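You operate a simulated robot arm through the tools that you are given. There is no shell and no other tool.

You are at the controls of a simulated robot arm. One attempt, no reset.

## Task
Dose one portion of shallots and one of garlic into the tub under the hopper.
Fine: nothing spilt; the tub ends standing in the grey tray, the hopper's tray pushed in, its black knob at 0.

The check looks at the end state, three seconds after you hand in, the way a careful person would. Anything else that was tipped, shoved, dropped, spilled or broken makes it a failure.

## Robot
A 7-joint arm with a two-finger gripper, fixed in place. Base frame: the origin is at the foot of the arm, x ahead of it, y to its left, z up; the work surface is at about z = 880. Lengths are in mm, angles in rad, forces in N, time in s.
With the tool pointing down near the work surface it reaches from about 340 to 720 mm from the base axis. Its first joint turns from -1.152 to 1.152 rad. Payload 2.45 kg.
Tool frame: the origin (TCP) lies between the finger pads and is the grasp point; the fingertips stand 26 mm ahead of it; z points along the fingers, y is the line along which they close. The gripper opens to 96 mm. The gripper's body begins 69 mm behind the TCP.
Orientation is told as [roll, pitch, yaw] about the base's x, y, z axes, in that order, counted from this pose: with the fingers straight down and closing along the base's y, the tool's x points along the base's -x, its y along +y and its z along -z.

## Interface
- The arm moves only by the tool step_arm. Its argument "rows" is a list of rows, each a list of 2 entries, a list of its own where there are three numbers: the shift along the tool's x, y, z in units of 20 mm (1.0 is 20 mm), then the turn, a rotation vector about the tool's x, y, z in units of 6 degrees (1.0 is 6 degrees). In form: [[[tx, ty, tz], [rx, ry, rz]], ...]. A call has 1 to 20 rows; each row shifts and turns the commanded pose from where the row before left it, along the tool's axes as they then stand. "hand" is the closure, from 0 (fully open) to 1 (shut), set as the call begins (left out, the last holds). A call with a number of a shift or a turn outside -1 to 1 is refused whole. Rows are played at 5 a second. More than 50 mm and 0.15 rad between two rows, or a gripper value outside its range, and nothing of the call is played. Where a pose cannot be reached the arm comes as near as it can. A force on the tool above 40 N (or 10 N above the force at the start of the call, whichever is more), or a blocked arm, ends the call early, and 0.2 s more pass. Each finger halts on what it meets, pressing with about 38 N; the grip force reading is that of the motor and also rises with nothing between the fingers. The clock runs only during rows and for 0.2 s after the last one: add rows that do not move to give the fingers time. The reply holds the time, the measured pose of the TCP, the force on the tool along the base axes, the opening and the grip force, in the units named above and with some noise, with the torque about the TCP (base axes, N m) and any sound that the robot's microphone picked up.
- Cameras (640 x 400 px; columns grow to the right, rows downward): "scene" is fixed at [156.8, -381.5, 1440.1]; the picture's right is [0.87, -0.49, 0.00], its down [-0.20, -0.36, -0.91] and it looks along [0.45, 0.79, -0.42] (base axes); focal length 360 px, centre (320, 200). "wrist" rides on the gripper at [82, 3, -98] in the tool frame; the picture's right is [-0.04, 1.00, 0.00], its down [-0.73, -0.03, -0.68] and it looks along [-0.68, -0.03, 0.73] (tool axes); focal length 256 px, centre (320, 200). There is no depth. A picture from a camera that has moved, and an enlarged one, comes with that camera's place and axes in the base frame and with its lens.
- camera(camera): a new picture of that camera. No time passes.
- zoom(camera, box): a new picture of the part [left, top, right, bottom] of that camera's present view, enlarged. No time passes.
- job_done(): hands the job in; it is judged then, once.

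Nothing tells you positions but the pictures and the camera data. Unless the task says otherwise, let go and move clear before handing in.

The tools are called after "Call:" by a JSON object that holds its "op" and its "data". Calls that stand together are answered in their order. step_arm: Moves the arm, as the interface text tells. Its arguments: {"type":"object","properties":{"rows":{"type":"array","items":{"type":"array"}},"hand":{"type":"number"}},"required":["rows"]} The other tools are called the same way: camera (camera) takes a picture; zoom (camera, box) takes an enlarged picture of a part of a camera's view; job_done () hands the job in.

At the start:

```text
clock: 0.0
tool_pos: [325.4, 263.4, 1209.5]
tool_rot: [0.001, 0.0, 0.001]
force: [-0.2, -0.3, 0.1]
moment: [0.01, -0.02, -0.04]
finger_gap: 95.9
finger_force: 0.2
```

scene: 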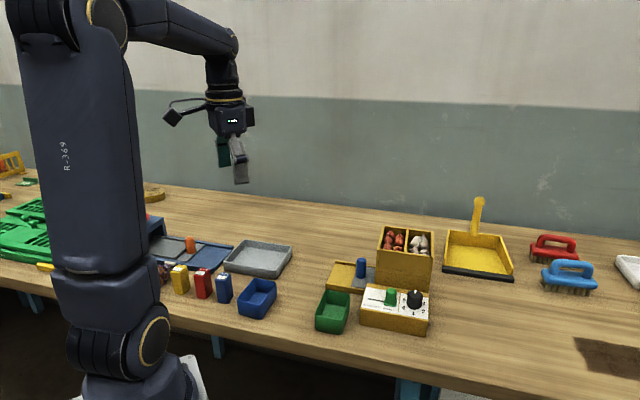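
wrist: 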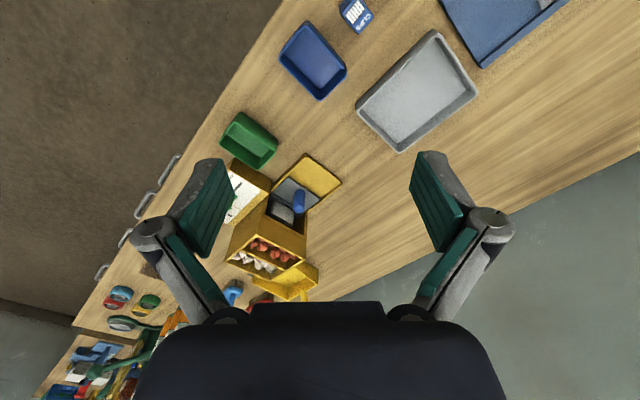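

I see a yellow hopper with two compartments (red shallots, white garlic), a control box with a green slider and a black knob, and green, blue and grey tubs/trays. I'll zoom in for details first.

Call:
{"op": "zoom", "data": {"camera": "scene", "box": [300, 210, 460, 350]}}

Call:
{"op": "zoom", "data": {"camera": "scene", "box": [130, 210, 310, 330]}}

Call:
{"op": "zoom", "data": {"camera": "wrist", "box": [200, 90, 360, 310]}}

Call:
{"op": "zoom", "data": {"camera": "scene", "box": [355, 275, 435, 340]}}

```text
2.86 times, centred on (380, 280) of scene
camera zoom: at [156.8, -381.5, 1440.1], right [0.87, -0.49, 0.0], down [-0.2, -0.36, -0.91], along [0.45, 0.79, -0.42], focal length 1028 px, centre (149, -29)
```

zoom: 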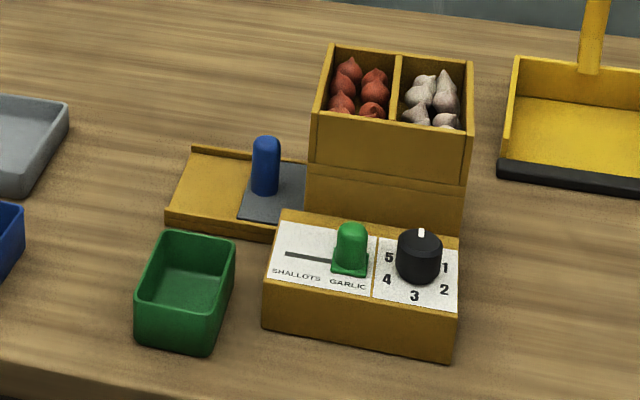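

```text
3.33 times, centred on (220, 270) of scene
camera zoom: at [156.8, -381.5, 1440.1], right [0.87, -0.49, 0.0], down [-0.2, -0.36, -0.91], along [0.45, 0.79, -0.42], focal length 1199 px, centre (653, -33)
```

zoom: 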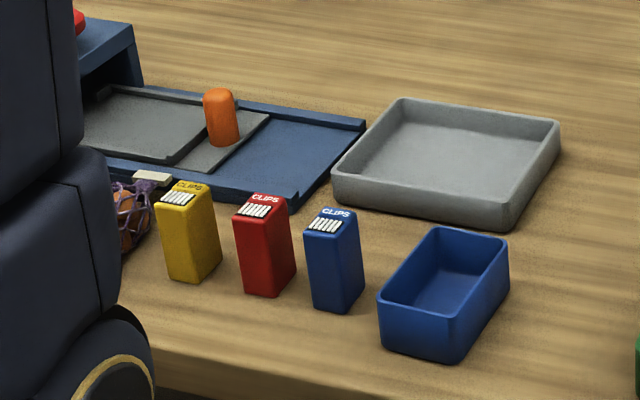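

```text
1.82 times, centred on (280, 200) of wrist
camera zoom: at [244.3, 268.3, 1307.9], right [0.04, 1.0, 0.0], down [0.73, -0.03, 0.68], along [0.68, -0.03, -0.73], focal length 465 px, centre (393, 200)
```

zoom: 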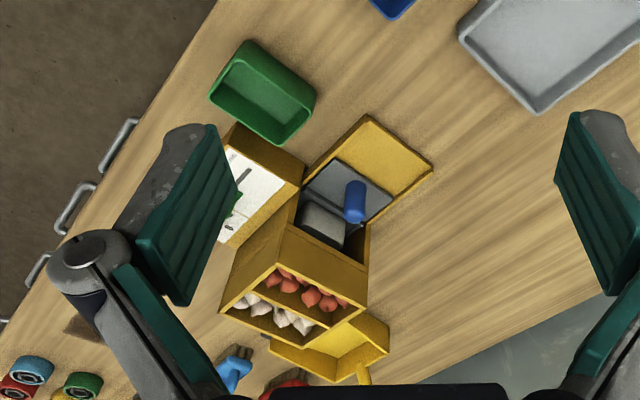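

```text
6.15 times, centred on (395, 308) of scene
camera zoom: at [156.8, -381.5, 1440.1], right [0.87, -0.49, 0.0], down [-0.2, -0.36, -0.91], along [0.45, 0.79, -0.42], focal length 2213 px, centre (-142, -462)
```

zoom: 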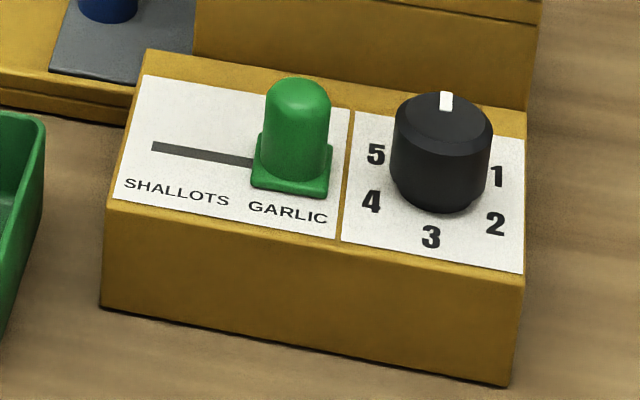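

The hopper stands at roughly (640,150), turned about 45°, with a chute and a blue-handled drawer pointing toward the left front. I'll move the wrist camera for a closer look into it.

Call:
{"op": "step_arm", "data": {"rows": [[[-0.833, 0.317, 0.8], [0, 0, 0]], [[-0.833, 0.317, 0.8], [0, 0, 0]], [[-0.833, 0.317, 0.8], [0, 0, 0]], [[-0.833, 0.317, 0.8], [0, 0, 0]], [[-0.833, 0.317, 0.8], [0, 0, 0]], [[-0.833, 0.317, 0.8], [0, 0, 0]], [[-0.833, 0.317, 0.8], [0, 0, 0]], [[-0.833, 0.317, 0.8], [0, 0, 0]], [[-0.833, 0.317, 0.8], [0, 0, 0]], [[0, 0, 0], [0, 0, 0.9375]], [[0, 0, 0], [0, 0, 0.9375]], [[0, 0, 0], [0, 0, 0.9375]], [[0, 0, 0], [0, 0, 0.9375]], [[0, 0, 0], [0, 0, 0.9375]], [[0, 0, 0], [0, 0, 0.9375]], [[0, 0, 0], [0, 0, 0.9375]], [[0, 0, 0], [0, 0, 0.9375]]]}}

Call:
{"op": "camera", "data": {"camera": "wrist"}}

Call:
{"op": "camera", "data": {"camera": "scene"}}

```text
clock: 3.6
tool_pos: [477.3, 320.2, 1065.3]
tool_rot: [-0.001, 0.0, -0.788]
force: [0.3, -0.1, 0.2]
moment: [-0.03, 0.02, -0.02]
finger_gap: 95.9
finger_force: 0.0
```

```text
taken
camera wrist: at [421.2, 381.2, 1164.1], right [0.74, 0.68, 0.0], down [0.5, -0.54, 0.68], along [0.46, -0.5, -0.73], focal length 256 px, centre (320, 200)
```

wrist: 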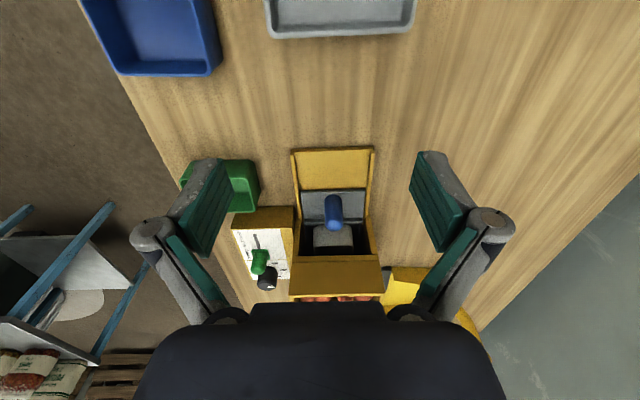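

```text
taken
```

scene: 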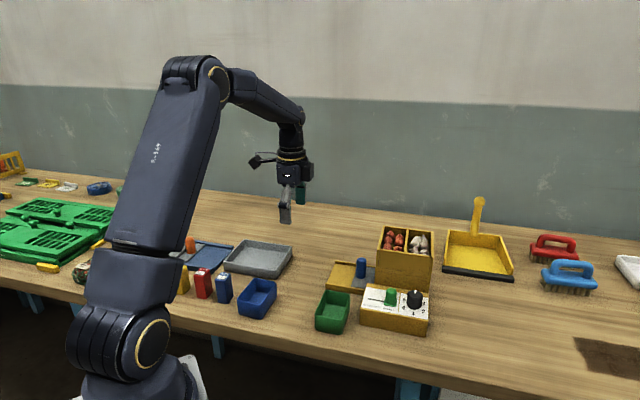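

Call:
{"op": "zoom", "data": {"camera": "wrist", "box": [220, 140, 400, 310]}}

Call:
{"op": "zoom", "data": {"camera": "wrist", "box": [280, 180, 390, 260]}}

Call:
{"op": "zoom", "data": {"camera": "scene", "box": [50, 190, 250, 310]}}

```text
2.35 times, centred on (310, 225) of wrist
camera zoom: at [421.2, 381.2, 1164.1], right [0.74, 0.68, 0.0], down [0.5, -0.54, 0.68], along [0.46, -0.5, -0.73], focal length 602 px, centre (344, 141)
```

zoom: 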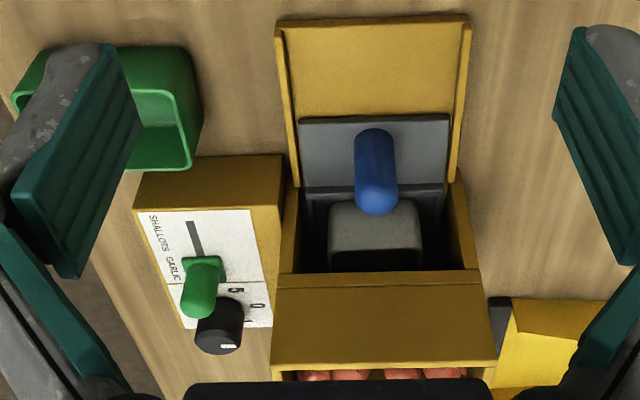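

```text
5.00 times, centred on (335, 220) of wrist
camera zoom: at [421.2, 381.2, 1164.1], right [0.74, 0.68, 0.0], down [0.5, -0.54, 0.68], along [0.46, -0.5, -0.73], focal length 1280 px, centre (245, 100)
```

zoom: 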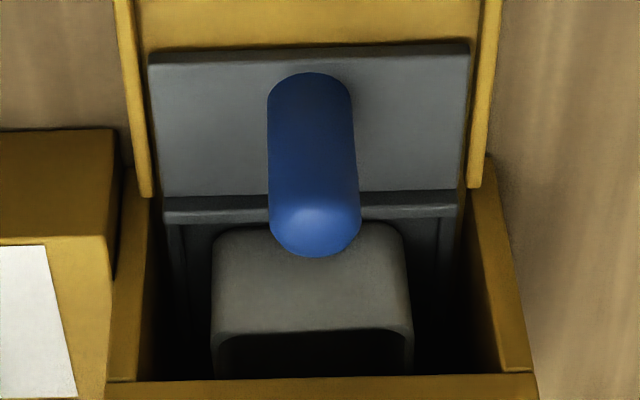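

```text
3.20 times, centred on (150, 250) of scene
camera zoom: at [156.8, -381.5, 1440.1], right [0.87, -0.49, 0.0], down [-0.2, -0.36, -0.91], along [0.45, 0.79, -0.42], focal length 1151 px, centre (864, 40)
```

zoom: 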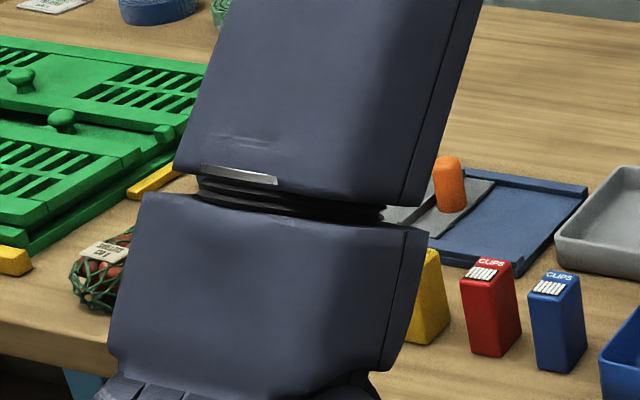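

The grey tub sits in the blue-handled drawer under the hopper. The knob is at about (619,36), top z≈954, and the slider at (581,65). I'll look lower into the hopper mouth to check the tub's state.

Call:
{"op": "step_arm", "data": {"rows": [[[-0.8, 0.1, 0.9], [0, 0, 0]], [[-0.8, 0.1, 0.9], [0, 0, 0]], [[-0.8, 0.1, 0.9], [0, 0, 0]], [[-0.8, 0.1, 0.9], [0, 0, 0]], [[-0.5, 0.1, 0.7], [0, 0, 0]], [[0, 0, 0], [0, -0.84, 0]], [[0, 0, 0], [0, -0.84, 0]], [[0, 0, 0], [0, -0.84, 0]], [[0, 0, 0], [0, -0.84, 0]], [[0, 0, 0], [0, -0.84, 0]]]}}

Call:
{"op": "camera", "data": {"camera": "wrist"}}

Call:
{"op": "zoom", "data": {"camera": "wrist", "box": [220, 120, 440, 300]}}

```text
clock: 5.8
tool_pos: [535.9, 276.5, 980.3]
tool_rot: [0.001, -0.444, -0.786]
force: [0.3, -0.5, 0.4]
moment: [0.0, 0.01, 0.0]
finger_gap: 96.2
finger_force: 0.0
```

```text
taken
camera wrist: at [456.3, 360.3, 1033.7], right [0.73, 0.68, 0.02], down [0.24, -0.28, 0.93], along [0.64, -0.67, -0.37], focal length 256 px, centre (320, 200)
```

wrist: 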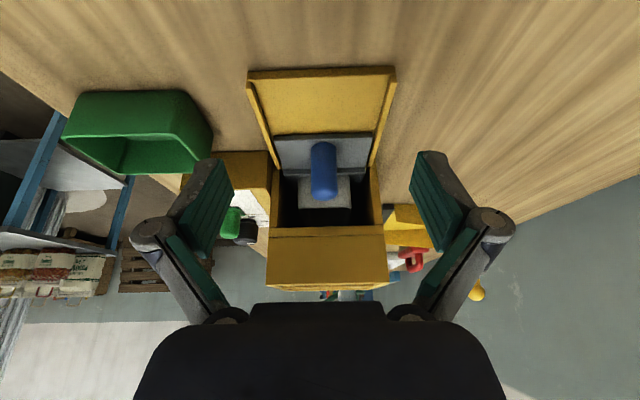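

```text
2.22 times, centred on (330, 210) of wrist
camera zoom: at [456.3, 360.3, 1033.7], right [0.73, 0.68, 0.02], down [0.24, -0.28, 0.93], along [0.64, -0.67, -0.37], focal length 569 px, centre (298, 178)
```

zoom: 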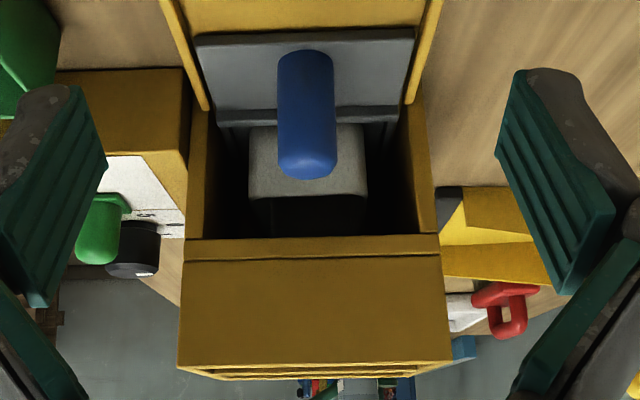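

The tub is in the drawer recess with dark interior, so I can't see its content. I'll straighten up, go over the blue handle and look again before gripping it to test that the drawer is fully in.

Call:
{"op": "step_arm", "data": {"hand": 0.4, "rows": [[[0, 0, 0], [0, 0.84, 0]], [[0, 0, 0], [0, 0.84, 0]], [[0, 0, 0], [0, 0.84, 0]], [[0, 0, 0], [0, 0.84, 0]], [[0, 0, 0], [0, 0.84, 0]], [[-0.8, 0, 0], [0, 0, 0]], [[-0.8, 0, 0], [0, 0, 0]], [[-0.8, 0, 0], [0, 0, 0]], [[-0.8, 0, 0], [0, 0, 0]], [[-0.8, 0, 0], [0, 0, 0]], [[-0.8, 0, 0], [0, 0, 0]], [[0, 0, 0], [0, 0, 0]]]}}

Call:
{"op": "camera", "data": {"camera": "wrist"}}

Call:
{"op": "zoom", "data": {"camera": "scene", "box": [300, 180, 480, 350]}}

```text
clock: 8.4
tool_pos: [603.5, 208.9, 981.0]
tool_rot: [0.001, 0.001, -0.785]
force: [-0.2, -1.1, 0.7]
moment: [-0.01, 0.03, 0.0]
finger_gap: 57.6
finger_force: 0.0
```

```text
taken
camera wrist: at [548.8, 268.5, 1078.4], right [0.73, 0.68, 0.0], down [0.5, -0.54, 0.68], along [0.46, -0.5, -0.73], focal length 256 px, centre (320, 200)
```

wrist: 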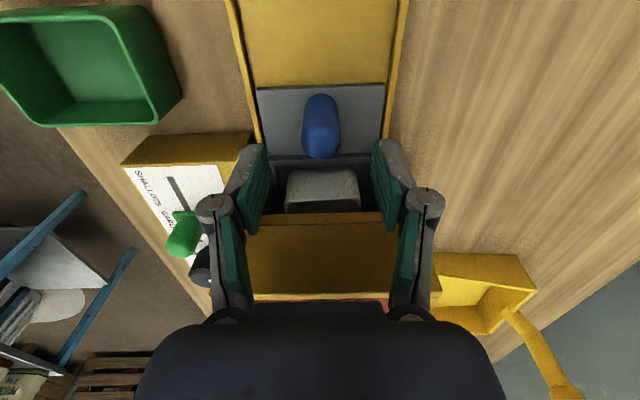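

```text
2.35 times, centred on (390, 265) of scene
camera zoom: at [156.8, -381.5, 1440.1], right [0.87, -0.49, 0.0], down [-0.2, -0.36, -0.91], along [0.45, 0.79, -0.42], focal length 846 px, centre (155, 47)
```

zoom: 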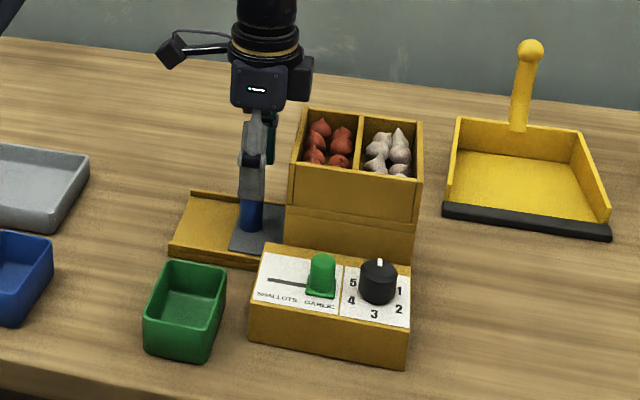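

The hand is over the blue handle, and the tub's rim (z≈935) sits just inside the hopper mouth. I'll descend and grip the handle.

Call:
{"op": "step_arm", "data": {"rows": [[[0, 0, 0.6], [0, 0, 0]], [[0, 0, 0.6], [0, 0, 0]], [[0, 0, 0.5], [0, 0, 0]], [[0, 0, 0], [0, 0, 0]]]}}

Call:
{"op": "zoom", "data": {"camera": "scene", "box": [320, 200, 440, 300]}}

Call:
{"op": "camera", "data": {"camera": "wrist"}}

```text
clock: 9.4
tool_pos: [604.2, 208.1, 945.7]
tool_rot: [0.0, 0.0, -0.784]
force: [0.5, 0.2, 0.6]
moment: [0.03, -0.01, 0.01]
finger_gap: 57.4
finger_force: 0.0
```

```text
4.00 times, centred on (380, 250) of scene
camera zoom: at [156.8, -381.5, 1440.1], right [0.87, -0.49, 0.0], down [-0.2, -0.36, -0.91], along [0.45, 0.79, -0.42], focal length 1438 px, centre (80, 0)
```

zoom: 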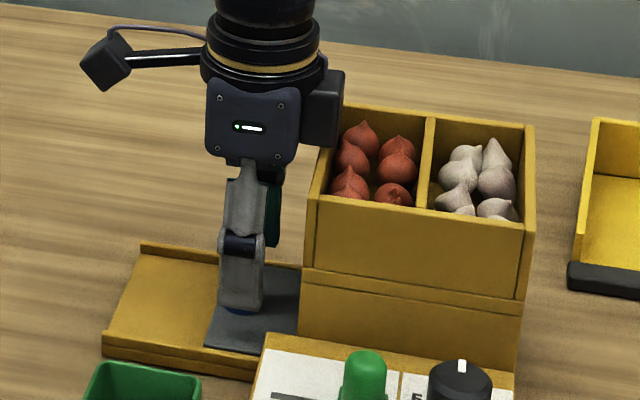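

```text
taken
camera wrist: at [548.6, 268.7, 1043.8], right [0.73, 0.68, 0.0], down [0.5, -0.54, 0.68], along [0.46, -0.5, -0.73], focal length 256 px, centre (320, 200)
```

wrist: 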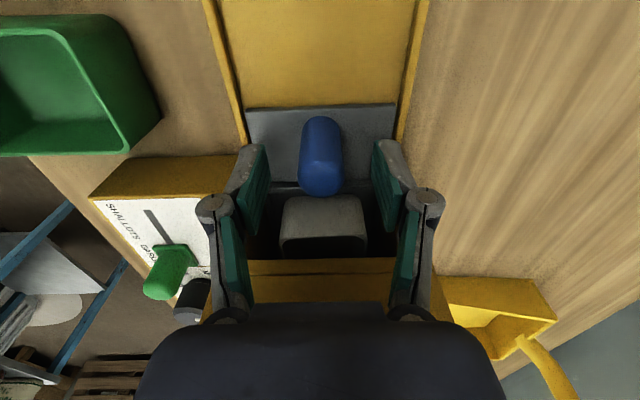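

A small box on the wrist's far side is level with the hopper rim, so I'll tilt the hand back about 10° for clearance, then close on the handle.

Call:
{"op": "step_arm", "data": {"rows": [[[0, 0, -0.2], [0, 0, 0]], [[0, 0, 0], [0, -0.9, 0]], [[0, 0, 0], [0, -0.9, 0]], [[0, 0, 0.2], [0, 0, 0]]]}}

Call:
{"op": "step_arm", "data": {"hand": 1, "rows": [[[0, 0, 0], [0, 0, 0]], [[0, 0, 0], [0, 0, 0]], [[0, 0, 0], [0, 0, 0]], [[0, 0, 0], [0, 0, 0]], [[0, 0, 0], [0, 0, 0]], [[0, 0, 0], [0, 0, 0]]]}}

Call:
{"op": "camera", "data": {"camera": "wrist"}}

Call:
{"op": "zoom", "data": {"camera": "scene", "box": [320, 200, 440, 300]}}

```text
clock: 10.4
tool_pos: [604.9, 207.1, 947.1]
tool_rot: [0.001, -0.189, -0.785]
force: [-0.2, 0.4, 0.2]
moment: [-0.01, -0.01, -0.02]
finger_gap: 57.7
finger_force: 0.0
```

```text
clock: 11.8
tool_pos: [605.0, 208.4, 945.3]
tool_rot: [0.003, -0.188, -0.784]
force: [5.9, 5.6, -4.3]
moment: [-0.05, -0.4, -0.05]
finger_gap: 23.1
finger_force: 44.4
```

```text
taken
camera wrist: at [537.2, 280.7, 1026.9], right [0.73, 0.68, 0.01], down [0.4, -0.44, 0.8], along [0.55, -0.59, -0.59], focal length 256 px, centre (320, 200)
```

wrist: 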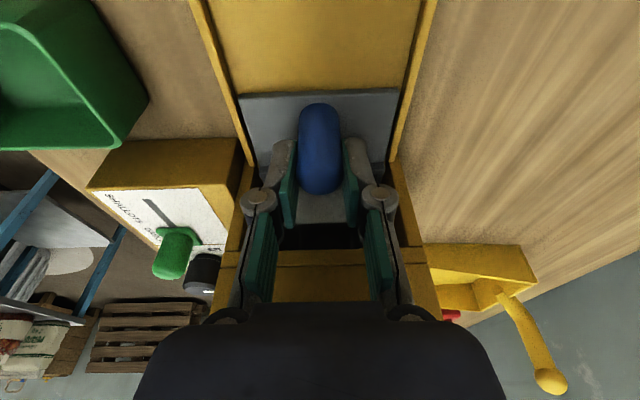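

```text
4.00 times, centred on (380, 250) of scene
camera zoom: at [157.0, -381.3, 1440.1], right [0.87, -0.49, 0.0], down [-0.2, -0.36, -0.91], along [0.45, 0.79, -0.42], focal length 1438 px, centre (80, 0)
```

zoom: 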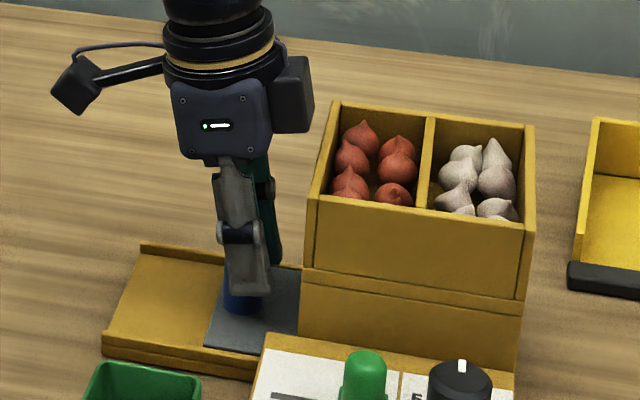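

The handle is gripped (23 mm). Next a gentle push inward to check whether the drawer is already fully in.

Call:
{"op": "step_arm", "data": {"rows": [[[-0.1, 0, 0.019], [0, 0, 0]], [[-0.1, 0, 0.019], [0, 0, 0]], [[0, 0, 0], [0, 0, 0]]]}}

```text
clock: 12.6
tool_pos: [605.5, 207.9, 945.2]
tool_rot: [0.002, -0.184, -0.782]
force: [-11.3, 20.1, 4.8]
moment: [0.18, 0.24, 0.16]
finger_gap: 23.2
finger_force: 45.3
```

It was blocked after about 0.7 mm with 22 N, so the drawer is fully in. I'll relax, release and lift high, then turn the hand for the knob.

Call:
{"op": "step_arm", "data": {"rows": [[[0.1, 0, -0.019], [0, 0, 0]], [[0.1, 0, -0.019], [0, 0, 0]]]}}

Call:
{"op": "step_arm", "data": {"hand": 0.4, "rows": [[[0, 0, 0], [0, 0, 0]], [[0, 0, 0], [0, 0, 0]], [[0, 0, 0], [0, 0, 0]], [[-0.18, 0, -0.98], [0, 0, 0]], [[-0.18, 0, -0.98], [0, 0, 0]], [[-0.18, 0, -0.98], [0, 0, 0]], [[-0.18, 0, -0.98], [0, 0, 0]], [[-0.18, 0, -0.98], [0, 0, 0]], [[-0.18, 0, -0.98], [0, 0, 0]], [[-0.18, 0, -0.98], [0, 0, 0]], [[0, 0, 0], [0, 0.9, 0]], [[0, 0, 0], [0, 0.9, 0]], [[0, 0, 0], [0, 0, -1]], [[0, 0, 0], [0, 0, -1]], [[0, 0, 0], [0, 0, -1]], [[0, 0, 0], [0, 0, -1]], [[0, 0, 0], [0, 0, -1]]]}}

Call:
{"op": "zoom", "data": {"camera": "scene", "box": [320, 200, 440, 340]}}

```text
clock: 13.2
tool_pos: [605.6, 208.0, 946.4]
tool_rot: [0.003, -0.188, -0.787]
force: [6.3, 16.4, -6.1]
moment: [1.39, 0.61, -0.06]
finger_gap: 23.1
finger_force: 45.4
```

```text
clock: 16.8
tool_pos: [603.1, 207.4, 1086.2]
tool_rot: [-0.001, 0.0, -0.258]
force: [1.0, -0.5, 0.6]
moment: [0.0, 0.01, 0.04]
finger_gap: 57.4
finger_force: 0.0
```

```text
2.86 times, centred on (380, 270) of scene
camera zoom: at [156.8, -381.5, 1440.1], right [0.87, -0.49, 0.0], down [-0.2, -0.36, -0.91], along [0.45, 0.79, -0.42], focal length 1028 px, centre (149, 0)
```

zoom: 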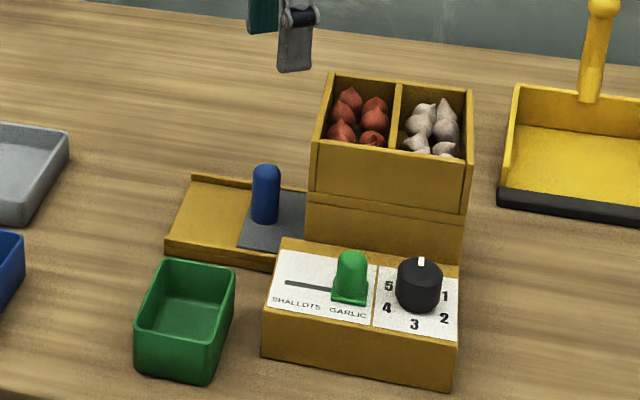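

The drawer is untouched. Next I move above the knob at (619,36) and check alignment.

Call:
{"op": "step_arm", "data": {"rows": [[[-0.33, -0.895, 0], [0, 0, 0]], [[-0.33, -0.895, 0], [0, 0, 0]], [[-0.33, -0.895, 0], [0, 0, 0]], [[-0.33, -0.895, 0], [0, 0, 0]], [[-0.33, -0.895, 0], [0, 0, 0]], [[-0.33, -0.895, 0], [0, 0, 0]], [[-0.33, -0.895, 0], [0, 0, 0]], [[-0.33, -0.895, 0], [0, 0, 0]], [[-0.33, -0.895, 0], [0, 0, 0]], [[0, 0, 0], [0, 0, 0]]]}}

Call:
{"op": "camera", "data": {"camera": "wrist"}}

Call:
{"op": "zoom", "data": {"camera": "wrist", "box": [220, 20, 420, 200]}}

Call:
{"op": "zoom", "data": {"camera": "scene", "box": [350, 220, 450, 340]}}

```text
clock: 19.0
tool_pos: [619.6, 37.9, 1085.2]
tool_rot: [0.0, 0.001, -0.259]
force: [-0.5, -0.1, -0.2]
moment: [0.0, 0.02, -0.01]
finger_gap: 57.6
finger_force: 0.0
```

```text
taken
camera wrist: at [541.4, 61.8, 1183.4], right [0.3, 0.96, 0.0], down [0.7, -0.22, 0.68], along [0.65, -0.2, -0.73], focal length 256 px, centre (320, 200)
```

wrist: 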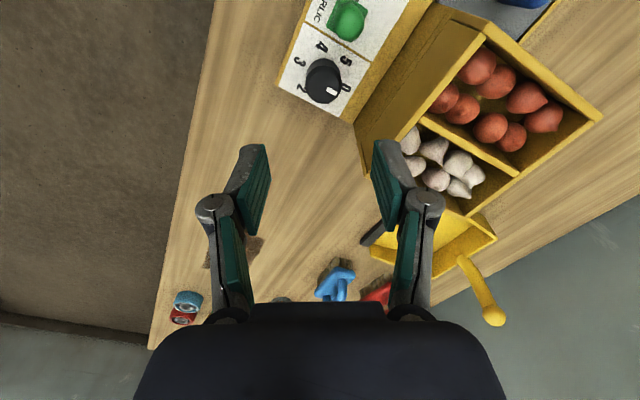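

```text
2.22 times, centred on (320, 110) of wrist
camera zoom: at [541.4, 61.8, 1183.4], right [0.3, 0.96, 0.0], down [0.7, -0.22, 0.68], along [0.65, -0.2, -0.73], focal length 569 px, centre (320, 400)
```

zoom: 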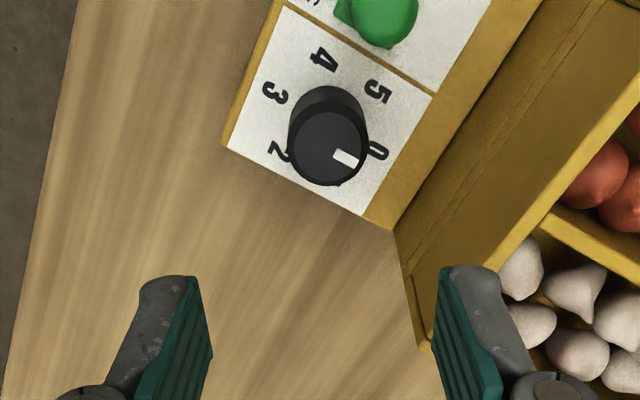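

```text
3.33 times, centred on (400, 280) of scene
camera zoom: at [156.8, -381.5, 1440.1], right [0.87, -0.49, 0.0], down [-0.2, -0.36, -0.91], along [0.45, 0.79, -0.42], focal length 1199 px, centre (53, -67)
```

zoom: 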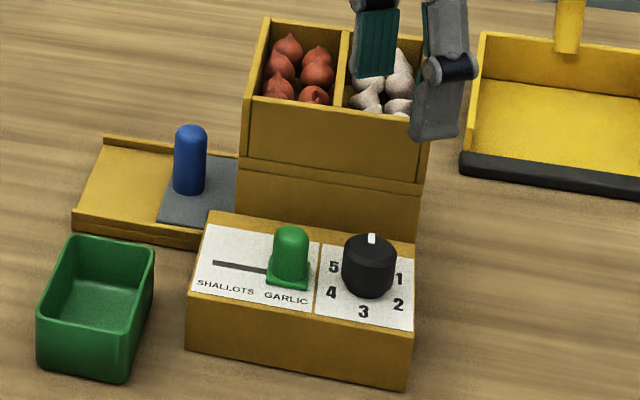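

The knob top is near (619.7,41.5) by the closer camera, pointing at 0. I'll shift slightly, descend to z≈1000 and re-check alignment.

Call:
{"op": "step_arm", "data": {"hand": 0.47, "rows": [[[0.05, 0.19, 0], [0, 0, 0]], [[0, 0, 1], [0, 0, 0]], [[0, 0, 1], [0, 0, 0]], [[0, 0, 1], [0, 0, 0]], [[0, 0, 1], [0, 0, 0]], [[0, 0, 0.3], [0, 0, 0]], [[0, 0, 0], [0, 0, 0]]]}}

Call:
{"op": "camera", "data": {"camera": "wrist"}}

Call:
{"op": "zoom", "data": {"camera": "wrist", "box": [230, 60, 410, 260]}}

Call:
{"op": "zoom", "data": {"camera": "scene", "box": [350, 220, 450, 340]}}

```text
clock: 20.6
tool_pos: [619.0, 41.2, 997.3]
tool_rot: [-0.001, 0.0, -0.261]
force: [-0.6, 0.6, 0.3]
moment: [-0.02, -0.01, 0.01]
finger_gap: 51.0
finger_force: 0.1
```

```text
taken
camera wrist: at [541.5, 66.3, 1096.0], right [0.3, 0.95, 0.0], down [0.7, -0.22, 0.68], along [0.65, -0.2, -0.73], focal length 256 px, centre (320, 200)
```

wrist: 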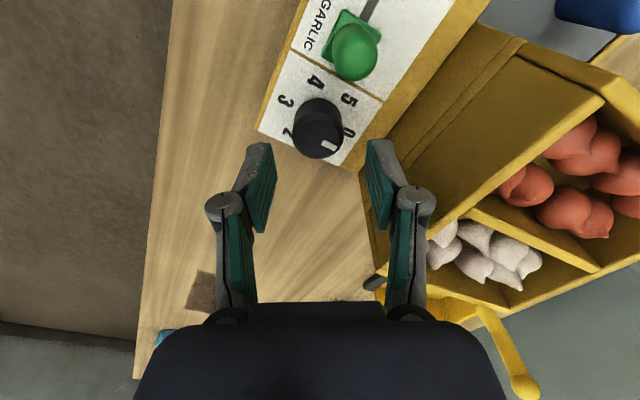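

```text
2.00 times, centred on (320, 160) of wrist
camera zoom: at [541.5, 66.3, 1096.0], right [0.3, 0.95, 0.0], down [0.7, -0.22, 0.68], along [0.65, -0.2, -0.73], focal length 512 px, centre (320, 280)
```

zoom: 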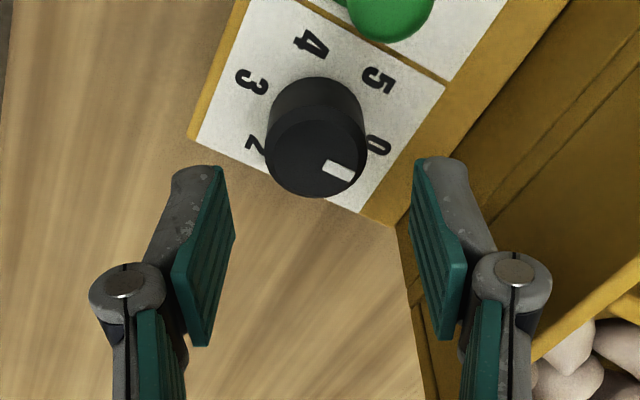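

```text
3.33 times, centred on (400, 280) of scene
camera zoom: at [156.8, -381.5, 1440.1], right [0.87, -0.49, 0.0], down [-0.2, -0.36, -0.91], along [0.45, 0.79, -0.42], focal length 1199 px, centre (53, -67)
```

zoom: 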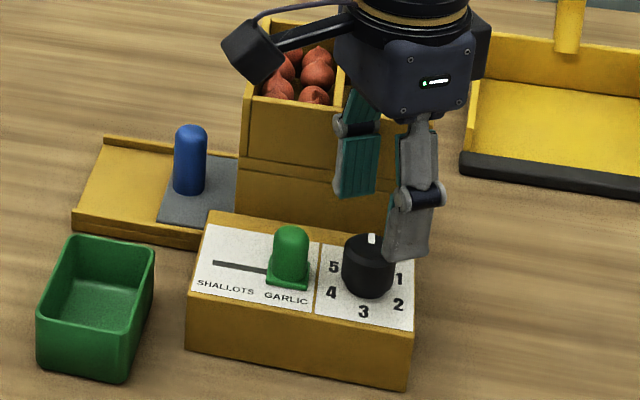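

Alignment is good: knob ≈(618,42) and TCP (619,41). I'll descend to z≈957 and close on the knob.

Call:
{"op": "step_arm", "data": {"rows": [[[0, 0.02, 0.7], [0, 0, 0]], [[0, 0.02, 0.7], [0, 0, 0]], [[0, 0, 0.6], [0, 0, 0]], [[0, 0, 0], [0, 0, 0]]]}}

Call:
{"op": "camera", "data": {"camera": "wrist"}}

Call:
{"op": "zoom", "data": {"camera": "scene", "box": [350, 220, 450, 340]}}

```text
clock: 21.6
tool_pos: [618.8, 42.6, 958.2]
tool_rot: [0.001, -0.002, -0.262]
force: [-0.7, 0.0, -0.1]
moment: [-0.01, 0.01, -0.03]
finger_gap: 50.6
finger_force: 0.1
```

```text
taken
camera wrist: at [540.8, 67.1, 1056.7], right [0.3, 0.95, 0.0], down [0.7, -0.22, 0.68], along [0.65, -0.2, -0.73], focal length 256 px, centre (320, 200)
```

wrist: 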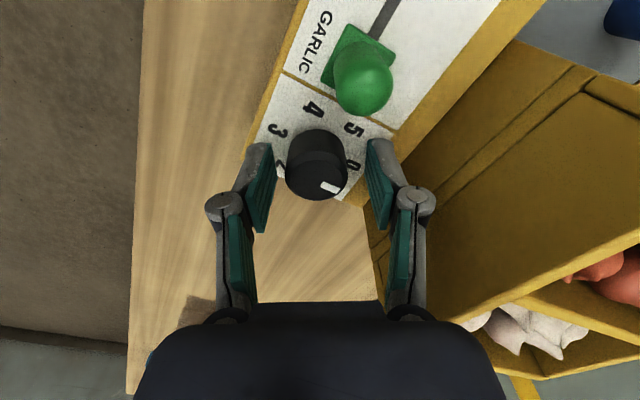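

```text
3.33 times, centred on (400, 280) of scene
camera zoom: at [156.8, -381.5, 1440.1], right [0.87, -0.49, 0.0], down [-0.2, -0.36, -0.91], along [0.45, 0.79, -0.42], focal length 1199 px, centre (53, -67)
```

zoom: 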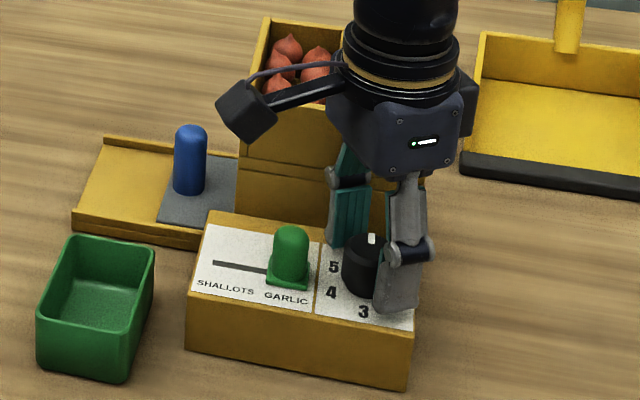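

Call:
{"op": "zoom", "data": {"camera": "wrist", "box": [240, 110, 400, 230]}}

```text
3.33 times, centred on (320, 170) of wrist
camera zoom: at [540.8, 67.1, 1056.7], right [0.3, 0.95, 0.0], down [0.7, -0.22, 0.68], along [0.65, -0.2, -0.73], focal length 853 px, centre (320, 300)
```

zoom: 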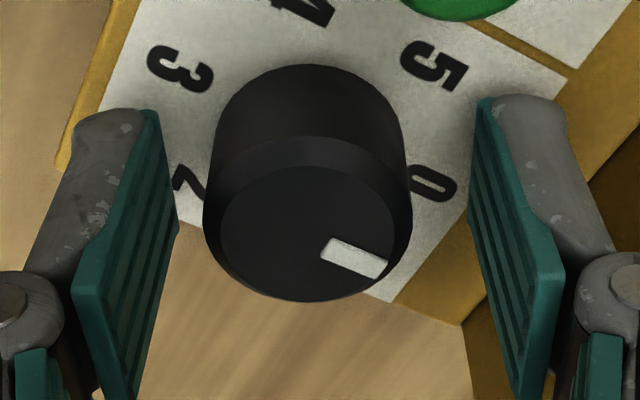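

The knob is centred between the fingers, so I'll close the hand on it.

Call:
{"op": "step_arm", "data": {"hand": 1, "rows": [[[0, 0, 0], [0, 0, 0]], [[0, 0, 0], [0, 0, 0]], [[0, 0, 0], [0, 0, 0]], [[0, 0, 0], [0, 0, 0]]]}}

```text
clock: 22.6
tool_pos: [619.7, 40.0, 958.1]
tool_rot: [-0.002, 0.0, -0.261]
force: [-3.8, -10.9, 2.7]
moment: [-0.29, 0.32, -0.03]
finger_gap: 31.1
finger_force: 44.8
```

Gripped at 31 mm. I'll re-centre about 2 mm and turn clockwise 60° to position 1.

Call:
{"op": "step_arm", "data": {"rows": [[[0, -0.11, 0], [0, 0, 0]], [[0, 0, 0], [0, 0, 1]], [[0, 0, 0], [0, 0, 1]], [[0, 0, 0], [0, 0, 1]], [[0, 0, 0], [0, 0, 1]], [[0, 0, 0], [0, 0, 1]], [[0, 0, 0], [0, 0, 1]], [[0, 0, 0], [0, 0, 1]], [[0, 0, 0], [0, 0, 1]], [[0, 0, 0], [0, 0, 1]], [[0, 0, 0], [0, 0, 1]], [[0, 0, 0], [0, 0, 0]]]}}

Call:
{"op": "camera", "data": {"camera": "wrist"}}

Call:
{"op": "zoom", "data": {"camera": "scene", "box": [350, 220, 450, 340]}}

Call:
{"op": "zoom", "data": {"camera": "wrist", "box": [240, 110, 400, 230]}}

```text
clock: 25.2
tool_pos: [617.6, 39.7, 958.8]
tool_rot: [-0.004, 0.001, -1.31]
force: [-17.7, -10.3, -9.1]
moment: [0.55, 0.65, 0.05]
finger_gap: 31.5
finger_force: 45.2
```

```text
taken
camera wrist: at [599.8, 119.4, 1057.0], right [0.98, 0.22, -0.01], down [0.16, -0.72, 0.68], along [0.14, -0.66, -0.73], focal length 256 px, centre (320, 200)
```

wrist: 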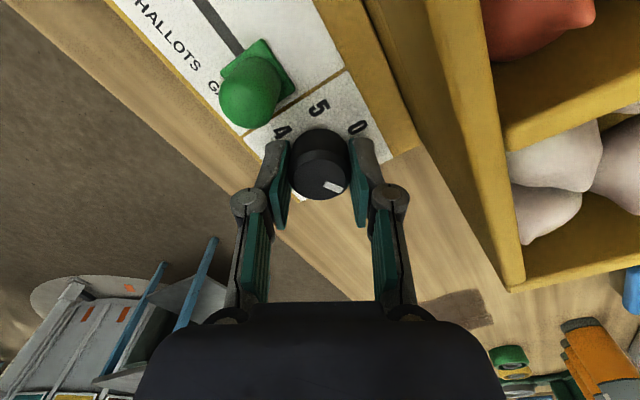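

```text
3.33 times, centred on (400, 280) of scene
camera zoom: at [156.5, -381.8, 1440.0], right [0.87, -0.49, 0.0], down [-0.2, -0.36, -0.91], along [0.45, 0.79, -0.42], focal length 1199 px, centre (53, -67)
```

zoom: 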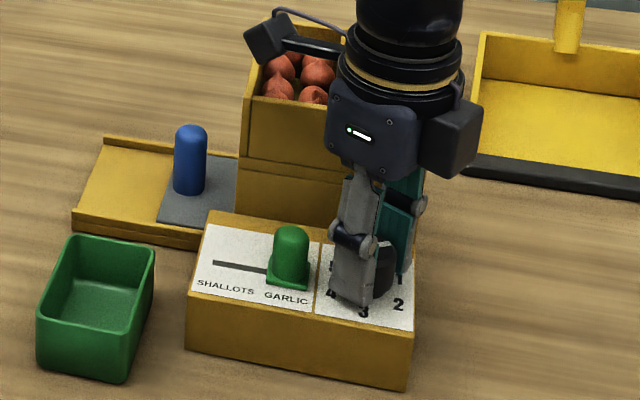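

```text
3.33 times, centred on (320, 170) of wrist
camera zoom: at [599.8, 119.4, 1057.0], right [0.98, 0.22, -0.01], down [0.16, -0.72, 0.68], along [0.14, -0.66, -0.73], focal length 853 px, centre (320, 300)
```

zoom: 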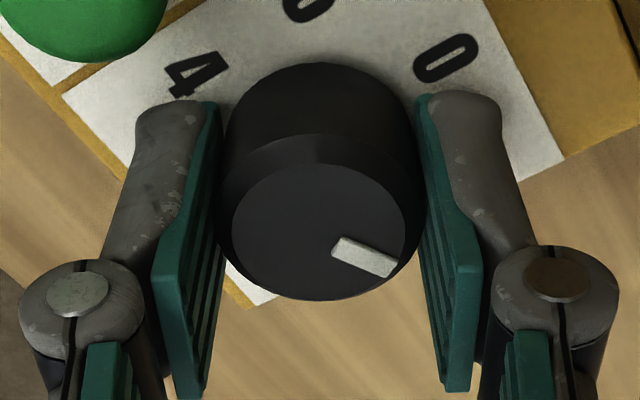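

The knob turned with the hand to 1, but I heard nothing. I'll wait a moment and see whether anything is dosed.

Call:
{"op": "step_arm", "data": {"rows": [[[0, 0, 0], [0, 0, 0]], [[0, 0, 0], [0, 0, 0]], [[0, 0, 0], [0, 0, 0]], [[0, 0, 0], [0, 0, 0]], [[0, 0, 0], [0, 0, 0]], [[0, 0, 0], [0, 0, 0]], [[0, 0, 0], [0, 0, 0]], [[0, 0, 0], [0, 0, 0]]]}}

Call:
{"op": "camera", "data": {"camera": "wrist"}}

```text
clock: 27.0
tool_pos: [616.8, 40.2, 959.1]
tool_rot: [-0.005, 0.003, -1.309]
force: [-19.8, -9.7, -9.1]
moment: [-0.43, 0.37, 0.05]
finger_gap: 31.6
finger_force: 45.0
```

```text
taken
camera wrist: at [599.7, 119.4, 1057.0], right [0.98, 0.22, -0.01], down [0.17, -0.72, 0.68], along [0.15, -0.66, -0.73], focal length 256 px, centre (320, 200)
```

wrist: 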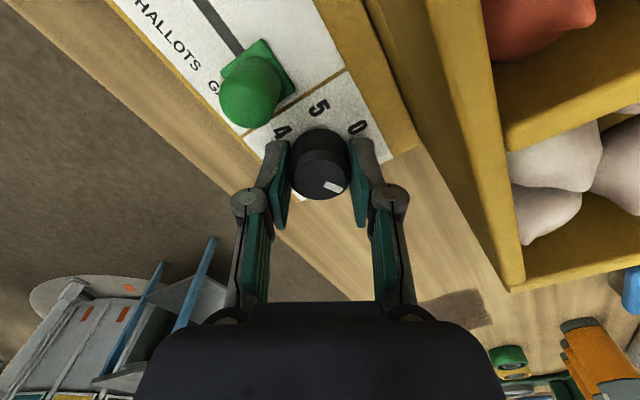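

No change visible. I'll let go and lift a bit to inspect the hopper contents and tub before the next step.

Call:
{"op": "step_arm", "data": {"hand": 0.47, "rows": [[[0, 0, 0], [0, 0, 0]], [[0, 0, 0], [0, 0, 0]], [[0, 0, -0.8], [0, 0, 0]], [[0, 0, -0.8], [0, 0, 0]], [[0, 0, -0.8], [0, 0, 0]], [[0, 0, -0.8], [0, 0, 0]], [[0, 0, -0.8], [0, 0, 0]], [[0, 0, -0.8], [0, 0, 0]], [[0, 0, -0.8], [0, 0, 0]], [[0, 0, 0], [0, 0, 0]]]}}

Call:
{"op": "camera", "data": {"camera": "wrist"}}

Call:
{"op": "zoom", "data": {"camera": "scene", "box": [350, 220, 450, 340]}}

```text
clock: 29.2
tool_pos: [617.2, 40.1, 1070.1]
tool_rot: [0.001, 0.001, -1.309]
force: [-0.4, 0.1, 0.1]
moment: [0.02, 0.0, 0.04]
finger_gap: 51.0
finger_force: 0.0
```

```text
taken
camera wrist: at [599.3, 119.9, 1169.4], right [0.98, 0.22, 0.0], down [0.16, -0.72, 0.68], along [0.15, -0.66, -0.73], focal length 256 px, centre (320, 200)
```

wrist: 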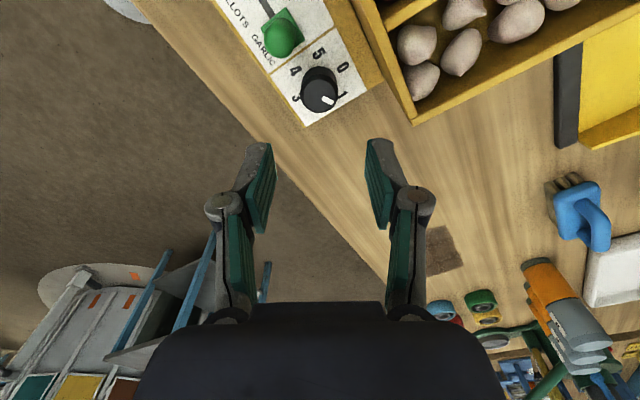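

```text
3.33 times, centred on (400, 280) of scene
camera zoom: at [156.8, -381.5, 1440.1], right [0.87, -0.49, 0.0], down [-0.2, -0.36, -0.91], along [0.45, 0.79, -0.42], focal length 1199 px, centre (53, -67)
```

zoom: 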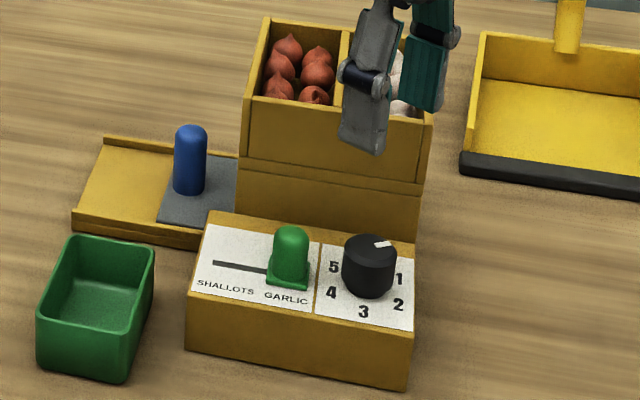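

Call:
{"op": "zoom", "data": {"camera": "wrist", "box": [270, 30, 380, 130]}}

Call:
{"op": "zoom", "data": {"camera": "scene", "box": [390, 280, 435, 320]}}

Call:
{"op": "zoom", "data": {"camera": "wrist", "box": [360, 0, 580, 130]}}

```text
4.00 times, centred on (325, 80) of wrist
camera zoom: at [599.3, 119.9, 1169.4], right [0.98, 0.22, 0.0], down [0.16, -0.72, 0.68], along [0.15, -0.66, -0.73], focal length 1024 px, centre (300, 680)
```

zoom: 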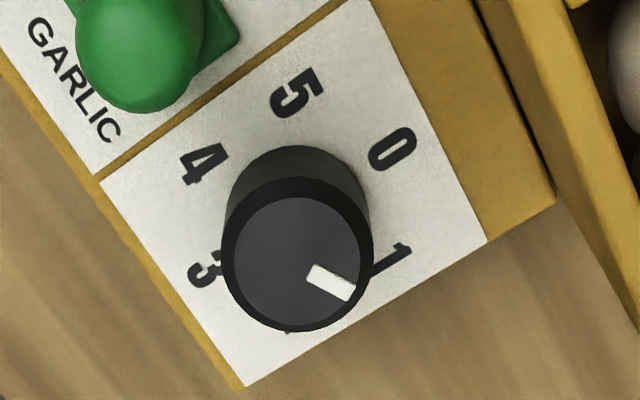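

```text
10.00 times, centred on (412, 300) of scene
camera zoom: at [156.8, -381.5, 1440.1], right [0.87, -0.49, 0.0], down [-0.2, -0.36, -0.91], along [0.45, 0.79, -0.42], focal length 3596 px, centre (-605, -800)
```

zoom: 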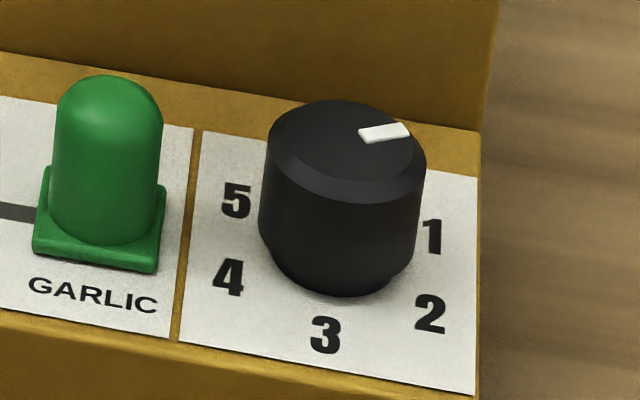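

```text
2.91 times, centred on (470, 65) of wrist
camera zoom: at [599.3, 119.9, 1169.4], right [0.98, 0.22, 0.0], down [0.16, -0.72, 0.68], along [0.15, -0.66, -0.73], focal length 745 px, centre (-116, 593)
```

zoom: 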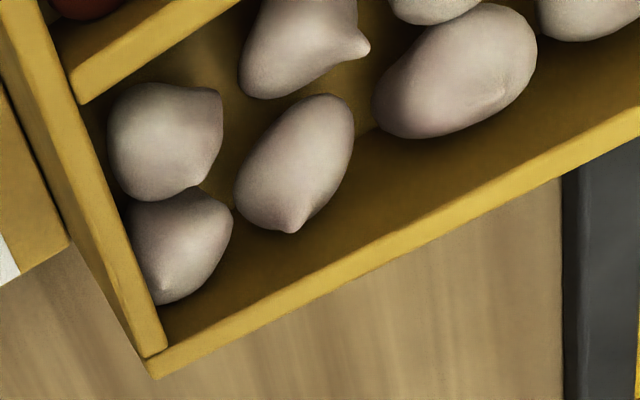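

The knob is at 1 and the garlic pile looks unchanged. Perhaps dosing triggers when the knob returns to 0, which is the safest next test, so I'll re-grip.

Call:
{"op": "step_arm", "data": {"rows": [[[0, -0.05, 0.8], [0, 0, 0]], [[0, 0, 0.8], [0, 0, 0]], [[0, 0, 0.8], [0, 0, 0]], [[0, 0, 0.8], [0, 0, 0]], [[0, 0, 0.8], [0, 0, 0]], [[0, 0, 0.8], [0, 0, 0]], [[0, 0, 0.8], [0, 0, 0]], [[0, 0, 0], [0, 0, 0]]]}}

Call:
{"op": "step_arm", "data": {"hand": 1, "rows": [[[0, 0, 0], [0, 0, 0]], [[0, 0, 0], [0, 0, 0]], [[0, 0, 0], [0, 0, 0]], [[0, 0, 0], [0, 0, 0]]]}}

Call:
{"op": "step_arm", "data": {"rows": [[[0, 0, 0], [0, 0, -1]], [[0, 0, 0], [0, 0, -1]], [[0, 0, 0], [0, 0, -1]], [[0, 0, 0], [0, 0, -1]], [[0, 0, 0], [0, 0, -1]], [[0, 0, 0], [0, 0, -1]], [[0, 0, 0], [0, 0, -1]], [[0, 0, 0], [0, 0, -1]], [[0, 0, 0], [0, 0, -1]], [[0, 0, 0], [0, 0, -1]], [[0, 0, 0], [0, 0, 0]]]}}

Call:
{"op": "zoom", "data": {"camera": "wrist", "box": [240, 110, 400, 230]}}

```text
clock: 31.0
tool_pos: [618.5, 40.6, 959.8]
tool_rot: [0.001, 0.0, -1.308]
force: [0.2, -0.2, 0.3]
moment: [-0.01, 0.0, 0.0]
finger_gap: 51.0
finger_force: 0.1
```

```text
clock: 32.0
tool_pos: [617.4, 39.3, 959.3]
tool_rot: [-0.003, 0.001, -1.31]
force: [-13.2, -3.3, 3.5]
moment: [0.11, 0.51, -0.01]
finger_gap: 31.2
finger_force: 45.2
```

```text
clock: 34.4
tool_pos: [617.7, 41.0, 959.1]
tool_rot: [0.002, 0.0, -0.257]
force: [-5.3, 11.3, -0.7]
moment: [0.25, -0.01, 0.04]
finger_gap: 31.3
finger_force: 45.2
```

```text
3.33 times, centred on (320, 170) of wrist
camera zoom: at [539.6, 65.2, 1057.6], right [0.29, 0.96, 0.0], down [0.7, -0.22, 0.68], along [0.65, -0.2, -0.73], focal length 853 px, centre (320, 300)
```

zoom: 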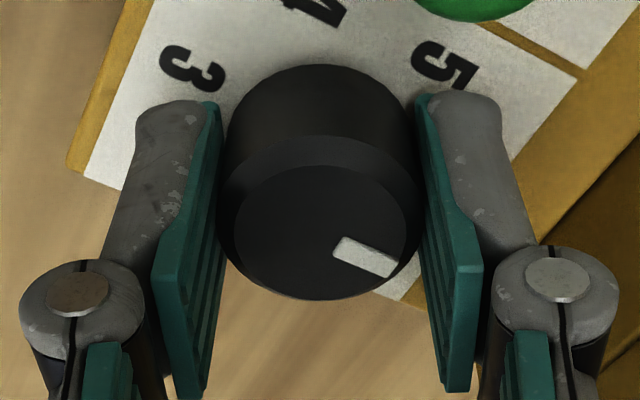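

Still no sound, and the knob is back at 0. I'll go back to the drawer handle and pull it out to look in the tub, which is safe with the knob at 0.

Call:
{"op": "step_arm", "data": {"hand": 0.4, "rows": [[[0, 0, 0], [0, 0, 0]], [[0, 0, 0], [0, 0, 0]], [[0, 0, -0.9], [0, 0, 0]], [[0, 0, -0.9], [0, 0, 0]], [[0, 0, -0.9], [0, 0, 0]], [[0, 0, -0.9], [0, 0, 0]], [[0, 0, -0.9], [0, 0, 0]], [[0, 0, -0.9], [0, 0, 0]], [[0, 0, -0.9], [0, 0, 0]], [[0.33, 0.895, 0], [0, 0, 0]], [[0.33, 0.895, 0], [0, 0, 0]], [[0.33, 0.895, 0], [0, 0, 0]], [[0.33, 0.895, 0], [0, 0, 0]], [[0.33, 0.895, 0], [0, 0, 0]], [[0.33, 0.895, 0], [0, 0, 0]], [[0.33, 0.895, 0], [0, 0, 0]], [[0.33, 0.895, 0], [0, 0, 0]], [[0.33, 0.7, 0], [0, 0, 0]]]}}

Call:
{"op": "step_arm", "data": {"rows": [[[0, 0, 0], [0, 0, 1]], [[0, 0, 0], [0, 0, 1]], [[0, 0, 0], [0, 0, 1]], [[0, 0, 0], [0, 0, 1]], [[0, 0, 0], [0, 0, 1]], [[0, 0, 0], [0, -0.9, 0]], [[0, 0, 0], [0, -0.9, 0]]]}}

Call:
{"op": "zoom", "data": {"camera": "scene", "box": [320, 200, 440, 340]}}

```text
clock: 38.2
tool_pos: [600.3, 206.9, 1085.6]
tool_rot: [-0.001, 0.0, -0.262]
force: [-0.5, 0.7, -0.1]
moment: [-0.01, 0.03, 0.01]
finger_gap: 57.5
finger_force: 0.1
```

```text
clock: 39.8
tool_pos: [602.4, 206.6, 1085.7]
tool_rot: [0.0, -0.191, -0.786]
force: [0.1, -0.6, 0.0]
moment: [0.01, 0.01, 0.04]
finger_gap: 57.5
finger_force: 0.1
```

```text
2.86 times, centred on (380, 270) of scene
camera zoom: at [156.8, -381.5, 1440.1], right [0.87, -0.49, 0.0], down [-0.2, -0.36, -0.91], along [0.45, 0.79, -0.42], focal length 1028 px, centre (149, 0)
```

zoom: 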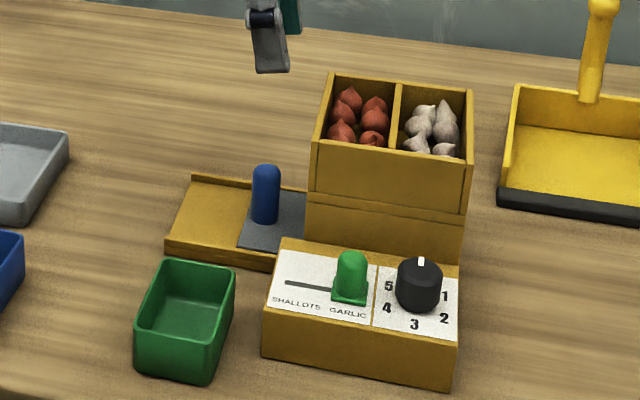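

Everything is in order and the knob reads 0. I'll descend onto the handle and grip it.

Call:
{"op": "step_arm", "data": {"rows": [[[0.19, 0.03, 0.982], [0, 0, 0]], [[0.19, 0.03, 0.982], [0, 0, 0]], [[0.19, 0.03, 0.982], [0, 0, 0]], [[0.19, 0.03, 0.982], [0, 0, 0]], [[0.19, 0.03, 0.982], [0, 0, 0]], [[0.19, 0.03, 0.982], [0, 0, 0]], [[0.19, 0.03, 0.982], [0, 0, 0]], [[0, 0, 0], [0, 0, 0]]]}}

Call:
{"op": "step_arm", "data": {"hand": 1, "rows": [[[0, 0, 0], [0, 0, 0]], [[0, 0, 0], [0, 0, 0]], [[0, 0, 0], [0, 0, 0]], [[0, 0, 0], [0, 0, 0]], [[0, 0, 0], [0, 0, 0]]]}}

```text
clock: 41.6
tool_pos: [604.6, 211.2, 944.6]
tool_rot: [0.0, -0.189, -0.785]
force: [0.3, -0.2, 0.7]
moment: [-0.01, 0.01, 0.0]
finger_gap: 57.5
finger_force: 0.1
```

```text
clock: 42.8
tool_pos: [602.5, 209.8, 945.0]
tool_rot: [-0.005, -0.188, -0.785]
force: [-16.1, -11.6, 3.8]
moment: [-0.2, 0.38, 0.01]
finger_gap: 23.1
finger_force: 45.0
```

Gripped. I'll centre by 1.5 mm and pull outward 20 mm while watching the force.

Call:
{"op": "step_arm", "data": {"rows": [[[0, -0.07, 0], [0, 0, 0]], [[0.245, 0, -0.047], [0, 0, 0]], [[0.245, 0, -0.047], [0, 0, 0]], [[0.245, 0, -0.047], [0, 0, 0]], [[0.245, 0, -0.047], [0, 0, 0]], [[0, 0, 0], [0, 0, 0]]]}}

Call:
{"op": "zoom", "data": {"camera": "scene", "box": [320, 200, 440, 340]}}

```text
clock: 44.2
tool_pos: [589.3, 224.0, 945.0]
tool_rot: [-0.003, -0.188, -0.784]
force: [-2.2, -3.2, -15.1]
moment: [-0.35, -0.25, 0.06]
finger_gap: 23.1
finger_force: 45.0
```

```text
2.86 times, centred on (380, 270) of scene
camera zoom: at [157.0, -381.4, 1440.0], right [0.87, -0.49, 0.0], down [-0.2, -0.36, -0.91], along [0.45, 0.79, -0.42], focal length 1028 px, centre (149, 0)
```

zoom: 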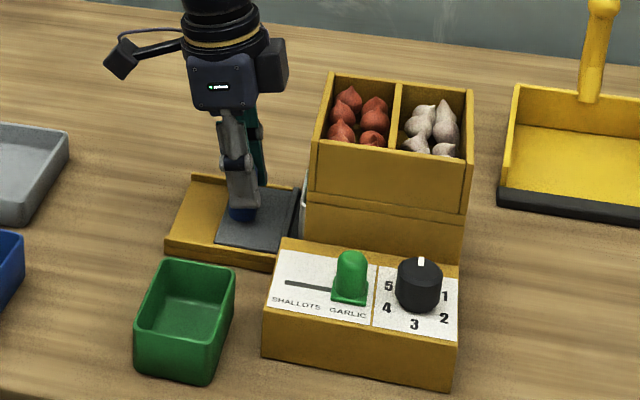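

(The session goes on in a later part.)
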